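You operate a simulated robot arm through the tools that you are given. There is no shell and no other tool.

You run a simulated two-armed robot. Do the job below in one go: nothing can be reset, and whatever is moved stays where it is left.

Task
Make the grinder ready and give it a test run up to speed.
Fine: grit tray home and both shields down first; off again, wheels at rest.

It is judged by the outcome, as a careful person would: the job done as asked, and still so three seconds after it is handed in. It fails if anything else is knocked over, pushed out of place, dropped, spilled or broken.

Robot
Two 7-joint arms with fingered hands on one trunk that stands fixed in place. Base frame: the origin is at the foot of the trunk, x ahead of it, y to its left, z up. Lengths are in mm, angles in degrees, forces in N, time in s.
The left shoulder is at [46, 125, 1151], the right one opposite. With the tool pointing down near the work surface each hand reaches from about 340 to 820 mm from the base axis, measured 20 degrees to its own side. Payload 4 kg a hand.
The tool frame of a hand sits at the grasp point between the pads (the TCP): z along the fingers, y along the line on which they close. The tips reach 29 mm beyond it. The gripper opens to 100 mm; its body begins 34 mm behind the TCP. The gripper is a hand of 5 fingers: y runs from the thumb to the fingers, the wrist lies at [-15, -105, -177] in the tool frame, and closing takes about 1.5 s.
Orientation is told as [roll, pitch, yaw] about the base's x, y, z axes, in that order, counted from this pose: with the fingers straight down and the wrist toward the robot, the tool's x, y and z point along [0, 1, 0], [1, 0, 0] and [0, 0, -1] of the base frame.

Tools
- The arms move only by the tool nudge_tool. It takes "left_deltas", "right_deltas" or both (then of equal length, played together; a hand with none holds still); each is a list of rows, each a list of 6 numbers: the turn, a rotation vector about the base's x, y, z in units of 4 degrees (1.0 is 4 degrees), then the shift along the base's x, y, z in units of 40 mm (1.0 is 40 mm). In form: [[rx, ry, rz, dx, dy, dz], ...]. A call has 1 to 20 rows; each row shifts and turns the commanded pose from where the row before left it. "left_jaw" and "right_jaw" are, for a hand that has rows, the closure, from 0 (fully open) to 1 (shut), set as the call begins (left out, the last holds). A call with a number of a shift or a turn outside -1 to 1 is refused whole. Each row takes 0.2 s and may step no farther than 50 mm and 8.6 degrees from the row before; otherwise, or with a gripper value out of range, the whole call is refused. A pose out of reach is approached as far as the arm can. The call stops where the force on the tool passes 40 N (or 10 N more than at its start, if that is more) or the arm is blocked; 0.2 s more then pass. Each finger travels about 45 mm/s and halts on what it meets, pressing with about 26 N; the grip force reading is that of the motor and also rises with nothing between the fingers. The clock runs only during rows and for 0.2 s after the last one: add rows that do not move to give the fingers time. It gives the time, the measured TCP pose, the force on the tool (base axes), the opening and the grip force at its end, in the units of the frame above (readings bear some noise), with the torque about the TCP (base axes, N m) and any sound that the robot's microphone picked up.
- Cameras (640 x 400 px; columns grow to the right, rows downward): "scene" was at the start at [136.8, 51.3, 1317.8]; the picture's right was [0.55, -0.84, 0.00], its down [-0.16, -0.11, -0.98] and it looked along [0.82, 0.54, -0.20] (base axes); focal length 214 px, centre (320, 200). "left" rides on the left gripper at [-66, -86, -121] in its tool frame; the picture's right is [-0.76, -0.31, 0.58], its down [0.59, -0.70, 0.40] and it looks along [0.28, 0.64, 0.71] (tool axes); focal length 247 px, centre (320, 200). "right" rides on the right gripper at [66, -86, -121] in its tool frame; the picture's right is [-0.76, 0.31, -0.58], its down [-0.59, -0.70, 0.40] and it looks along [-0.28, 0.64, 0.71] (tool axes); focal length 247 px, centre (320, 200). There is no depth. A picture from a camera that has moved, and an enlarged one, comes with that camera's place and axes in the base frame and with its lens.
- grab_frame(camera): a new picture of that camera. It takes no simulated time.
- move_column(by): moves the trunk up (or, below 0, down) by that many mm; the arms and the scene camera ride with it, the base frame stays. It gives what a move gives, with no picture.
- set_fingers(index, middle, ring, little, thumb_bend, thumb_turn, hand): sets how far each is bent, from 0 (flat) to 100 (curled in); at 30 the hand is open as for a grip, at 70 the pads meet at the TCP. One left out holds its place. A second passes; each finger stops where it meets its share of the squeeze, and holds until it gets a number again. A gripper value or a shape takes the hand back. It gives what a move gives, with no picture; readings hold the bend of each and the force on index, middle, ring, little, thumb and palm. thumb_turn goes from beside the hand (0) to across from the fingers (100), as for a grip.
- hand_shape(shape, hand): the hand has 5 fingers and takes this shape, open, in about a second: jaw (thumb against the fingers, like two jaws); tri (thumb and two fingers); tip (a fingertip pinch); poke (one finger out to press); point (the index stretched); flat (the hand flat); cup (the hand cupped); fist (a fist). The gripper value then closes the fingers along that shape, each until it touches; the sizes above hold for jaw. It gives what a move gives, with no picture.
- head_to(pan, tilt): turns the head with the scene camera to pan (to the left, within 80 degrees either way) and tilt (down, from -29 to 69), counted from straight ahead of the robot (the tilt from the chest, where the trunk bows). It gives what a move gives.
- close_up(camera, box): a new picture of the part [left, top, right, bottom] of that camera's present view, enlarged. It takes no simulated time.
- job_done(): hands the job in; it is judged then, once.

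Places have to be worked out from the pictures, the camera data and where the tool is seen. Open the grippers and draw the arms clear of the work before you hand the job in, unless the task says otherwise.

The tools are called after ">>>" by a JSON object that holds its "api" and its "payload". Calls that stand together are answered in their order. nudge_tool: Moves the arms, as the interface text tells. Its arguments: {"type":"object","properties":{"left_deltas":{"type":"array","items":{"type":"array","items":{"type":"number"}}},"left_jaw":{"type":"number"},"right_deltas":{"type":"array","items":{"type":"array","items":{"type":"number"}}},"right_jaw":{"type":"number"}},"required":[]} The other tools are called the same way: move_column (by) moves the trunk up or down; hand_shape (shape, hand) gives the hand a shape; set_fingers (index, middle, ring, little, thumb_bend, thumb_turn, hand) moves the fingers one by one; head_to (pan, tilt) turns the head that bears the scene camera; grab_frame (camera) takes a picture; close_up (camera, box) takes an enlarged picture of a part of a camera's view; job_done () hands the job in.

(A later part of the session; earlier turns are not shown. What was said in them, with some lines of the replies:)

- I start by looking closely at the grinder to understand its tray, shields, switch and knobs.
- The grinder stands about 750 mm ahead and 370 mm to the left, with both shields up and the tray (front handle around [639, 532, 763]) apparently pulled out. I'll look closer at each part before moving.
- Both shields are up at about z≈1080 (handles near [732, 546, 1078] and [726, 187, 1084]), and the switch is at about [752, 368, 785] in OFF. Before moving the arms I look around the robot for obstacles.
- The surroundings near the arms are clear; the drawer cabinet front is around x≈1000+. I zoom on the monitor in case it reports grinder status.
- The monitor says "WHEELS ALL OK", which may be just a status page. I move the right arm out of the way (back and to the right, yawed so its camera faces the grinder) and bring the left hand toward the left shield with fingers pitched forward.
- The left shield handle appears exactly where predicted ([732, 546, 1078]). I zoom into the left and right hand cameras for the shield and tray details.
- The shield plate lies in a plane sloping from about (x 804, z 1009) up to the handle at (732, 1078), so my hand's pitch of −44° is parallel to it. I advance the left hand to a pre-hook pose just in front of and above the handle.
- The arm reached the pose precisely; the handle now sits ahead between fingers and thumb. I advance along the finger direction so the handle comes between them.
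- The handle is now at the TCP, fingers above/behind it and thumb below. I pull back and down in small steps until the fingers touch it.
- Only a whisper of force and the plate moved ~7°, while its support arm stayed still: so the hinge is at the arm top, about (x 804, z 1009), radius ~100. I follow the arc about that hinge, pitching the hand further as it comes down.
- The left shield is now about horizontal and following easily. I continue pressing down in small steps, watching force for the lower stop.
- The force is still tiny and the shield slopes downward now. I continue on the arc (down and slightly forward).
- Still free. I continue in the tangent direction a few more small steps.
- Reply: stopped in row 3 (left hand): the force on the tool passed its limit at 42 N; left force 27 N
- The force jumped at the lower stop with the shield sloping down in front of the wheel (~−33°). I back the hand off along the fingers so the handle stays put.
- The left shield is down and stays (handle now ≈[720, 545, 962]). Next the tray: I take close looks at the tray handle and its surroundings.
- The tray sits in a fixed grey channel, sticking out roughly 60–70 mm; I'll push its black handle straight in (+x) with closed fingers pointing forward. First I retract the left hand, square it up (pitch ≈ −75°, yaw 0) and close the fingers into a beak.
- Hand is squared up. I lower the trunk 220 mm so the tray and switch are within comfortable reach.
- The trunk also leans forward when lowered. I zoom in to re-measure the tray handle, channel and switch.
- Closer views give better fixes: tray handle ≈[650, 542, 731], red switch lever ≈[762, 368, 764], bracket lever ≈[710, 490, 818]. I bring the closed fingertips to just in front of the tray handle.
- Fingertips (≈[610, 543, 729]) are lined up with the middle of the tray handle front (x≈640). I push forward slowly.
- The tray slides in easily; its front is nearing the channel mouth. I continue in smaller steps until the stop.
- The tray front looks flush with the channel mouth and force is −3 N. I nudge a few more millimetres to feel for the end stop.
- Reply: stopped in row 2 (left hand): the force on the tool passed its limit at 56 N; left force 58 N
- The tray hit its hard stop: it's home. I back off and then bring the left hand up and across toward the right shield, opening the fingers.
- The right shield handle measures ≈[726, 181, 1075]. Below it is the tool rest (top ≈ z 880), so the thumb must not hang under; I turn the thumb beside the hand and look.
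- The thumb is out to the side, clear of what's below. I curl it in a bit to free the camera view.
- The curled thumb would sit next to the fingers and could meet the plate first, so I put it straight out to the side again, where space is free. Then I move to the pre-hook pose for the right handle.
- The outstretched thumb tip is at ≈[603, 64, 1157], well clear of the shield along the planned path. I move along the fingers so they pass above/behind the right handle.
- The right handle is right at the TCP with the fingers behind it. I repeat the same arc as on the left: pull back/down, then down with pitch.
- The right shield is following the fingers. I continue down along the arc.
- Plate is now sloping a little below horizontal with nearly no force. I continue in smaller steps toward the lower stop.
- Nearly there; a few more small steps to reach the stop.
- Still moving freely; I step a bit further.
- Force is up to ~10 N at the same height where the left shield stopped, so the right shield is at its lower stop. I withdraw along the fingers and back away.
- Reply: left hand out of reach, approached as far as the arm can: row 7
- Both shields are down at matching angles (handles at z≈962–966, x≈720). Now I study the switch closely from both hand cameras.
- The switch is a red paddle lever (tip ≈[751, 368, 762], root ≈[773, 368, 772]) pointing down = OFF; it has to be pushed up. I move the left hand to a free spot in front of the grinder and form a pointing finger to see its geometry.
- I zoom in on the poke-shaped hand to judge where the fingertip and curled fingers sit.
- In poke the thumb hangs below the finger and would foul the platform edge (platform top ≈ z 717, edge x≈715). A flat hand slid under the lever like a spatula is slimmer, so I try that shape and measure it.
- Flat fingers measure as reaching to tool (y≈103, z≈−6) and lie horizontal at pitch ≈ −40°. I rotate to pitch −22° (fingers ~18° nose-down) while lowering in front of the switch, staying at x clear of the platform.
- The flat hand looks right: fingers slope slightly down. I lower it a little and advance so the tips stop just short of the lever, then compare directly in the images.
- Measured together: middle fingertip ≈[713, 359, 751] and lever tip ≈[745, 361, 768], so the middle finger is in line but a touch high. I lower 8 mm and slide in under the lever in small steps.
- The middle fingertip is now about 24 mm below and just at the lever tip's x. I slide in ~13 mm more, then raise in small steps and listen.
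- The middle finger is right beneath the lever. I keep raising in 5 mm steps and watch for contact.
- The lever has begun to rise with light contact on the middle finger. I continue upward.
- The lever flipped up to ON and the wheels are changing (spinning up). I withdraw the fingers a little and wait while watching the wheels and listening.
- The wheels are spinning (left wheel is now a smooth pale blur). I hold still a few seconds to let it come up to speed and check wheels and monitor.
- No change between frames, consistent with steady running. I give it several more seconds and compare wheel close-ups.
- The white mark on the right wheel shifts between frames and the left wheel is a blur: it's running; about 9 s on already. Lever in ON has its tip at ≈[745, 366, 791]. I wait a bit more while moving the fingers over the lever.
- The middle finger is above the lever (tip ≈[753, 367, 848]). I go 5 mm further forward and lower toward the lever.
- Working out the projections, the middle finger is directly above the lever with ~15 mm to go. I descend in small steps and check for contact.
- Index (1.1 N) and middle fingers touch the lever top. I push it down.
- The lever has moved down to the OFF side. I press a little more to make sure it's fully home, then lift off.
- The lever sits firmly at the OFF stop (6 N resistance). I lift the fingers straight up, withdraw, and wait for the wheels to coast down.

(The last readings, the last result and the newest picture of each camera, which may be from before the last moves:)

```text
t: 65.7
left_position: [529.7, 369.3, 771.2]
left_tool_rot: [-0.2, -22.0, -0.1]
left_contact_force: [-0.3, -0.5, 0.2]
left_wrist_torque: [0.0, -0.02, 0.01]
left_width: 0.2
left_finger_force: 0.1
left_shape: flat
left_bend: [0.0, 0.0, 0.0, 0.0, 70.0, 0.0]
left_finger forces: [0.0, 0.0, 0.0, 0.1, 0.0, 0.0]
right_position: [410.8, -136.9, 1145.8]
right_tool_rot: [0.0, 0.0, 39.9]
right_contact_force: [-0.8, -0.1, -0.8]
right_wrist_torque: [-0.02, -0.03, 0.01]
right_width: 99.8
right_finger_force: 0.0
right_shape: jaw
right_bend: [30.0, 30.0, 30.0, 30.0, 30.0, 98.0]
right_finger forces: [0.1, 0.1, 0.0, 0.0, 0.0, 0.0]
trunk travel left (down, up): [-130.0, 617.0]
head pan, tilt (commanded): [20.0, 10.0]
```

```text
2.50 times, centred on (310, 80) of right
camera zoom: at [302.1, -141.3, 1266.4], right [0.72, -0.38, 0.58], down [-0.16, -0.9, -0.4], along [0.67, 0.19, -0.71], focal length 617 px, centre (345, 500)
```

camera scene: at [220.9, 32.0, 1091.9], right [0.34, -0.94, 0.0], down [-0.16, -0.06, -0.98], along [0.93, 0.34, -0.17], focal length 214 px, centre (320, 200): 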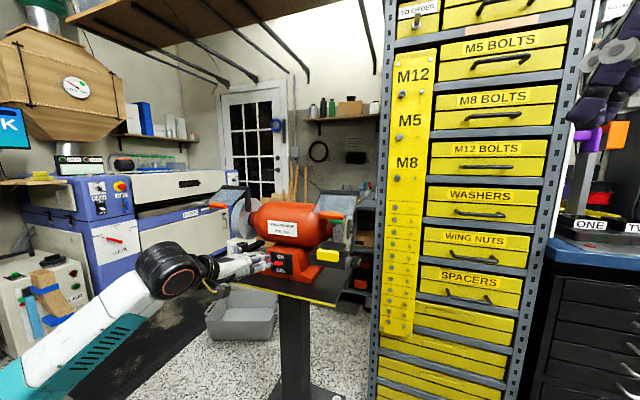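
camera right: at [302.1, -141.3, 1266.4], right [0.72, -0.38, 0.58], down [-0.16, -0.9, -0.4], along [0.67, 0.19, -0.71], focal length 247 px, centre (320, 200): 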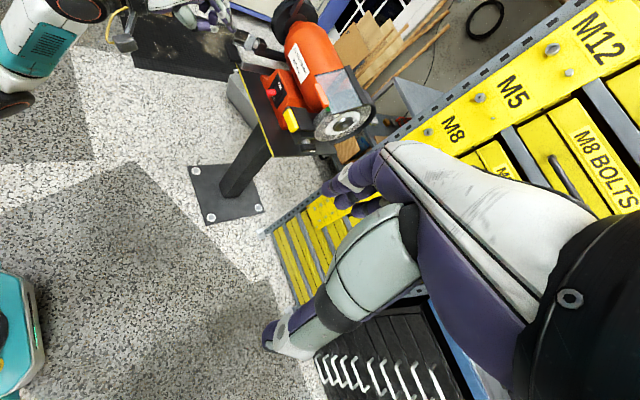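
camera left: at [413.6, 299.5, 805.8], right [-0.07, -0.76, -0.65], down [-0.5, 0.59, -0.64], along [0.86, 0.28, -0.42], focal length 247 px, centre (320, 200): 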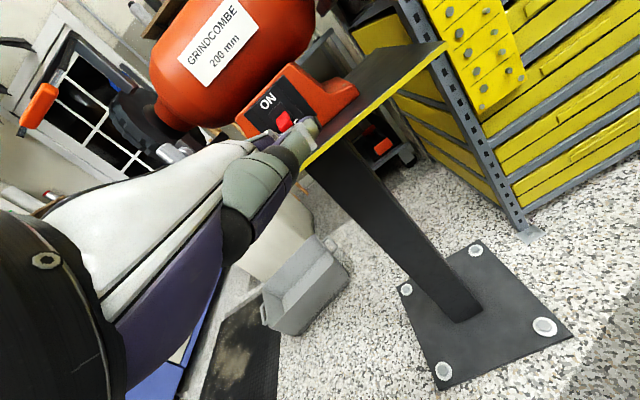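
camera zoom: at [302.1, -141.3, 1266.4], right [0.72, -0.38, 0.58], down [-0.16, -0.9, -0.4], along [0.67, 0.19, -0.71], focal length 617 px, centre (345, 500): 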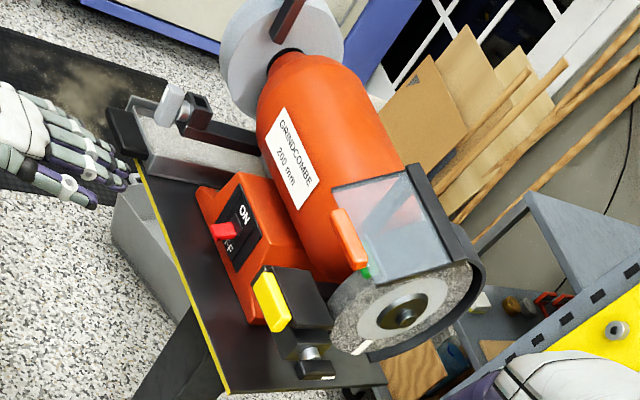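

The switch is OFF and the wheels are coasting. I use the waiting time to back the left hand away further, then check the wheels.

>>> {"api": "nudge_tool", "payload": {"left_deltas": [[0, 0, 0, -0.5, 0.3, 0.5], [0, 0, 0, -0.5, 0.3, 0.5], [0, 0, 0, -0.3, 0.3, 0.5], [0, 0, 0, 0, 0.3, 0.5], [0, 0, 0, 0, 0, 0], [0, 0, 0, 0, 0, 0], [0, 0, 0, 0, 0, 0], [0, 0, 0, 0, 0, 0], [0, 0, 0, 0, 0, 0], [0, 0, 0, 0, 0, 0], [0, 0, 0, 0, 0, 0], [0, 0, 0, 0, 0, 0], [0, 0, 0, 0, 0, 0], [0, 0, 0, 0, 0, 0], [0, 0, 0, 0, 0, 0], [0, 0, 0, 0, 0, 0], [0, 0, 0, 0, 0, 0], [0, 0, 0, 0, 0, 0], [0, 0, 0, 0, 0, 0], [0, 0, 0, 0, 0, 0]]}}

>>> {"api": "close_up", "payload": {"camera": "right", "box": [220, 0, 400, 160]}}

>>> {"api": "close_up", "payload": {"camera": "scene", "box": [220, 160, 380, 300]}}

```text
t: 69.8
left_position: [476.6, 418.1, 850.5]
left_tool_rot: [-0.3, -22.0, -0.1]
left_contact_force: [0.6, -0.3, 0.0]
left_wrist_torque: [-0.01, -0.02, -0.02]
left_width: 0.0
left_finger_force: 0.0
left_shape: flat
left_bend: [0.0, 0.0, 0.0, 0.0, 70.0, 0.0]
left_finger forces: [0.1, 0.0, 0.1, 0.0, 0.0, 0.0]
right_position: [409.1, -136.9, 1146.1]
right_tool_rot: [0.0, -0.1, 39.9]
right_contact_force: [0.2, -0.9, 0.4]
right_wrist_torque: [0.0, -0.03, 0.02]
right_width: 100.0
right_finger_force: 0.1
right_shape: jaw
right_bend: [30.0, 30.0, 30.0, 30.0, 30.0, 98.0]
right_finger forces: [0.1, 0.0, 0.1, 0.0, 0.0, 0.1]
trunk travel left (down, up): [-130.0, 617.0]
head pan, tilt (commanded): [20.0, 10.0]
```

```text
2.50 times, centred on (310, 80) of right
camera zoom: at [302.1, -141.3, 1266.4], right [0.72, -0.38, 0.58], down [-0.16, -0.9, -0.4], along [0.67, 0.19, -0.71], focal length 617 px, centre (345, 500)
```

zoom: 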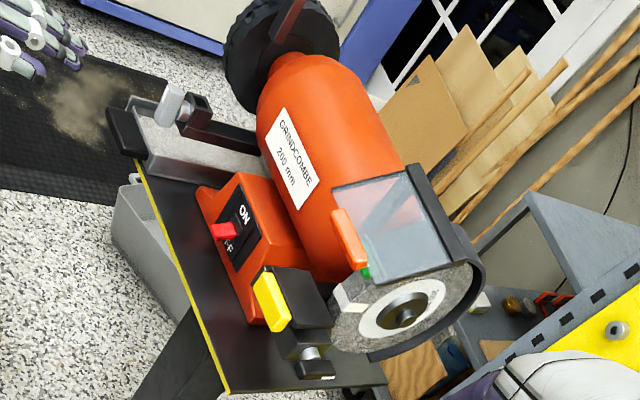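

```text
2.86 times, centred on (300, 230) of scene
camera zoom: at [220.8, 31.9, 1091.9], right [0.34, -0.94, 0.0], down [-0.16, -0.06, -0.98], along [0.93, 0.34, -0.17], focal length 613 px, centre (377, 114)
```

zoom: 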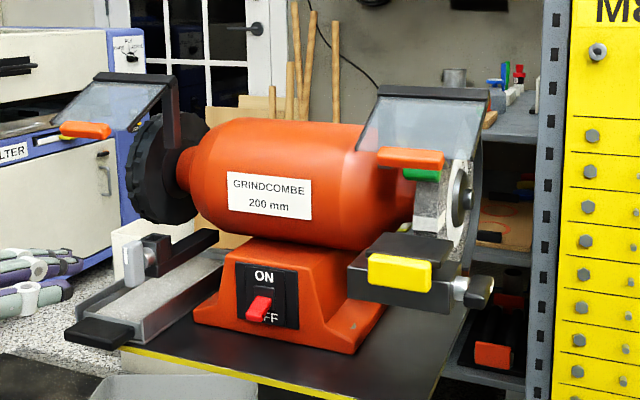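

The left wheel is back to its resting dark look, and the tray and shields remain in place. I open the left hand (jaw) and check whether the wheel mark still moves.

>>> {"api": "hand_shape", "payload": {"hand": "left", "shape": "jaw"}}

>>> {"api": "close_up", "payload": {"camera": "right", "box": [310, 60, 400, 150]}}

>>> {"api": "nudge_tool", "payload": {"left_deltas": [[0, 0, 0, -0.2, 0.4, 0.5], [0, 0, 0, -0.2, 0.4, 0.5], [0, 0, 0, -0.2, 0.4, 0.5], [0, 0, 0, 0, 0, 0], [0, 0, 0, 0, 0, 0], [0, 0, 0, 0, 0, 0], [0, 0, 0, 0, 0, 0], [0, 0, 0, 0, 0, 0]]}}

>>> {"api": "close_up", "payload": {"camera": "right", "box": [310, 60, 400, 150]}}

```text
t: 70.8
left_position: [478.1, 417.6, 851.0]
left_tool_rot: [-0.1, -22.0, -0.1]
left_contact_force: [0.1, 0.2, -1.0]
left_wrist_torque: [-0.01, -0.01, -0.01]
left_width: 100.3
left_finger_force: 0.0
left_shape: jaw
left_bend: [30.0, 30.0, 30.0, 30.0, 30.0, 97.0]
left_finger forces: [0.0, 0.0, 0.1, 0.1, 0.0, 0.0]
right_position: [410.3, -136.7, 1145.5]
right_tool_rot: [0.1, -0.1, 39.8]
right_contact_force: [-0.6, -0.2, 0.9]
right_wrist_torque: [-0.02, -0.05, 0.0]
right_width: 99.8
right_finger_force: 0.0
right_shape: jaw
right_bend: [30.0, 30.0, 30.0, 30.0, 30.0, 98.0]
right_finger forces: [0.0, 0.0, 0.1, 0.0, 0.1, 0.0]
trunk travel left (down, up): [-130.0, 617.0]
head pan, tilt (commanded): [20.0, 10.0]
```

```text
4.44 times, centred on (355, 105) of right
camera zoom: at [302.1, -141.3, 1266.4], right [0.72, -0.38, 0.58], down [-0.16, -0.9, -0.4], along [0.67, 0.19, -0.71], focal length 1098 px, centre (164, 622)
```

zoom: 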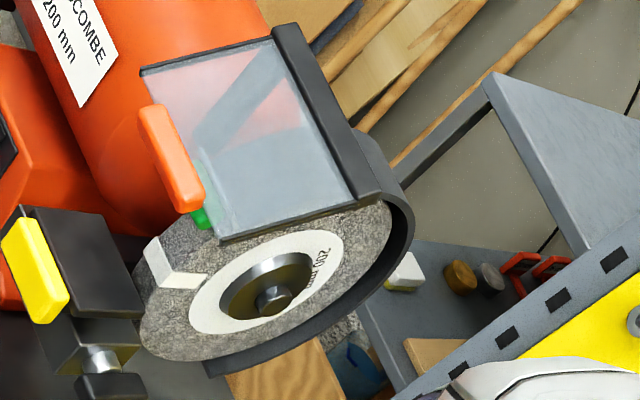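

```text
t: 72.5
left_position: [452.2, 465.8, 912.2]
left_tool_rot: [-0.2, -22.1, -0.1]
left_contact_force: [-0.1, -0.1, 0.6]
left_wrist_torque: [0.03, 0.03, 0.03]
left_width: 100.1
left_finger_force: 0.1
left_shape: jaw
left_bend: [30.0, 30.0, 30.0, 30.0, 30.0, 98.0]
left_finger forces: [0.0, 0.0, 0.0, 0.1, 0.1, 0.0]
right_position: [409.3, -136.9, 1146.6]
right_tool_rot: [-0.1, 0.0, 39.9]
right_contact_force: [0.6, 0.1, -0.1]
right_wrist_torque: [0.0, 0.04, -0.01]
right_width: 99.7
right_finger_force: 0.0
right_shape: jaw
right_bend: [30.0, 30.0, 30.0, 30.0, 30.0, 98.0]
right_finger forces: [0.0, 0.0, 0.0, 0.0, 0.0, 0.1]
trunk travel left (down, up): [-130.0, 617.0]
head pan, tilt (commanded): [20.0, 10.0]
```

```text
4.44 times, centred on (355, 105) of right
camera zoom: at [302.1, -141.3, 1266.4], right [0.72, -0.38, 0.58], down [-0.16, -0.9, -0.4], along [0.67, 0.19, -0.71], focal length 1098 px, centre (164, 622)
```

zoom: 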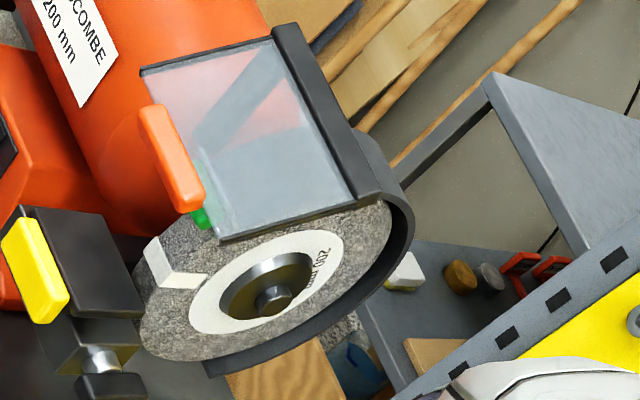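

The mark looks static now; I take tighter close-ups a few seconds apart to be certain the wheels are fully at rest.

>>> {"api": "close_up", "payload": {"camera": "right", "box": [340, 90, 380, 130]}}

>>> {"api": "nudge_tool", "payload": {"left_deltas": [[0, 0, 0, 0, 0, 0], [0, 0, 0, 0, 0, 0], [0, 0, 0, 0, 0, 0], [0, 0, 0, 0, 0, 0], [0, 0, 0, 0, 0, 0], [0, 0, 0, 0, 0, 0], [0, 0, 0, 0, 0, 0], [0, 0, 0, 0, 0, 0], [0, 0, 0, 0, 0, 0], [0, 0, 0, 0, 0, 0], [0, 0, 0, 0, 0, 0], [0, 0, 0, 0, 0, 0], [0, 0, 0, 0, 0, 0], [0, 0, 0, 0, 0, 0], [0, 0, 0, 0, 0, 0]]}}

>>> {"api": "close_up", "payload": {"camera": "right", "box": [340, 90, 380, 130]}}

>>> {"api": "close_up", "payload": {"camera": "scene", "box": [220, 160, 380, 300]}}

```text
10.00 times, centred on (360, 110) of right
camera zoom: at [302.1, -141.3, 1266.4], right [0.72, -0.38, 0.58], down [-0.16, -0.9, -0.4], along [0.67, 0.19, -0.71], focal length 2470 px, centre (-80, 1100)
```

zoom: 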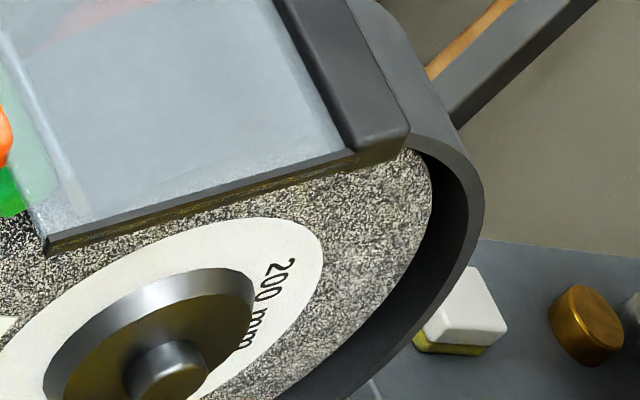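

```text
t: 75.8
left_position: [450.4, 466.0, 912.4]
left_tool_rot: [-0.2, -22.0, -0.1]
left_contact_force: [-0.3, 0.7, -0.5]
left_wrist_torque: [0.0, -0.04, -0.01]
left_width: 100.0
left_finger_force: 0.0
left_shape: jaw
left_bend: [30.0, 30.0, 30.0, 30.0, 30.0, 98.0]
left_finger forces: [0.0, 0.0, 0.0, 0.0, 0.0, 0.1]
right_position: [410.5, -137.1, 1144.7]
right_tool_rot: [-0.1, 0.0, 39.9]
right_contact_force: [-0.7, -0.4, -0.2]
right_wrist_torque: [-0.01, 0.0, -0.03]
right_width: 99.7
right_finger_force: 0.1
right_shape: jaw
right_bend: [30.0, 30.0, 30.0, 30.0, 30.0, 98.0]
right_finger forces: [0.0, 0.1, 0.1, 0.0, 0.0, 0.0]
trunk travel left (down, up): [-130.0, 617.0]
head pan, tilt (commanded): [20.0, 10.0]
```

```text
10.00 times, centred on (360, 110) of right
camera zoom: at [302.1, -141.3, 1266.5], right [0.72, -0.38, 0.58], down [-0.16, -0.9, -0.4], along [0.67, 0.19, -0.71], focal length 2470 px, centre (-80, 1100)
```

zoom: 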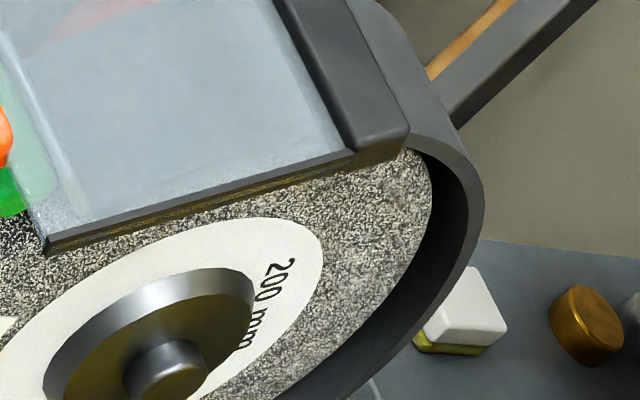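

```text
2.86 times, centred on (300, 230) of scene
camera zoom: at [220.8, 31.9, 1091.9], right [0.34, -0.94, 0.0], down [-0.16, -0.06, -0.98], along [0.93, 0.34, -0.17], focal length 613 px, centre (377, 114)
```

zoom: 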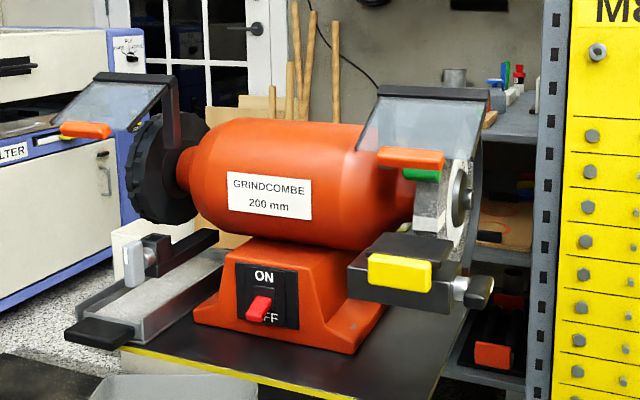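

Two frames 3 s apart are identical: the wheels are at rest and the switch is OFF. A final check of the tray and left shield before handing in.

>>> {"api": "close_up", "payload": {"camera": "right", "box": [220, 10, 320, 90]}}

>>> {"api": "grab_frame", "payload": {"camera": "scene"}}

>>> {"api": "grab_frame", "payload": {"camera": "left"}}

```text
5.00 times, centred on (270, 50) of right
camera zoom: at [302.1, -141.3, 1266.5], right [0.72, -0.38, 0.58], down [-0.16, -0.9, -0.4], along [0.67, 0.19, -0.71], focal length 1235 px, centre (570, 950)
```

zoom: 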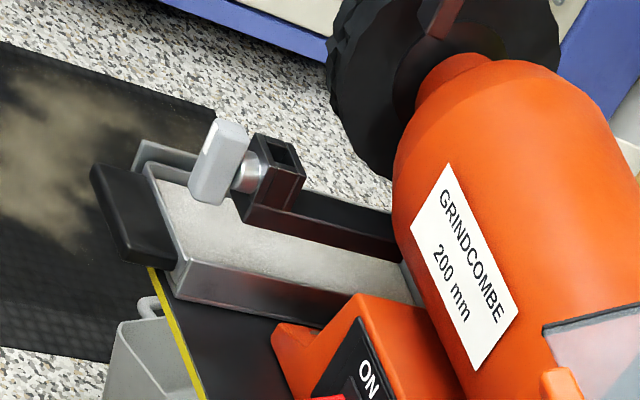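

```text
taken
camera scene: at [220.8, 31.9, 1091.9], right [0.34, -0.94, 0.0], down [-0.16, -0.06, -0.98], along [0.93, 0.34, -0.17], focal length 214 px, centre (320, 200)
```

scene: 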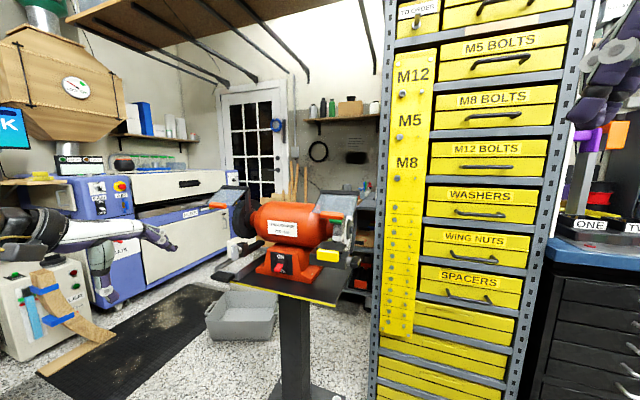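

```text
taken
camera left: at [326.0, 400.3, 992.5], right [-0.07, -0.76, -0.65], down [-0.5, 0.59, -0.64], along [0.86, 0.28, -0.42], focal length 247 px, centre (320, 200)
```

left: 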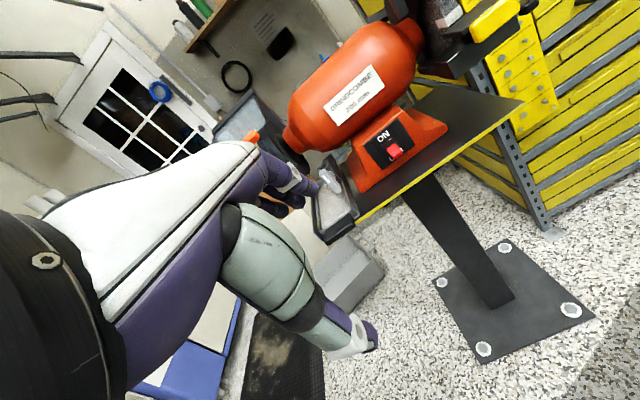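

The tray is home, both shields are down, the switch is OFF and the wheels are at rest. The hands are open and clear of the grinder after a run of about 15 s, so I hand the job in.

>>> {"api": "job_done", "payload": {}}

```text
The job is handed in.
```

The grinder is ready and test-run, and I have handed the job in.

- **Grit tray:** pushed in until it hit its end stop, flush with the channel.
- **Shields:** both lowered to their stops, at matching angles. This and the tray were done before switching on.
- **Test run:** switched on with the red lever and left running for about 15 s. There is no speed readout and no sound was picked up, so I judged it was up to speed by the run time and the left wheel turning into a smooth blur.
- **Shut-down:** the lever is pressed firmly back to OFF. Two close-ups of the right wheel taken 3 s apart were identical. The left wheel, which is on the same machine, was back to its resting look.

Both hands are open and clear of the grinder, and I saw nothing else disturbed.
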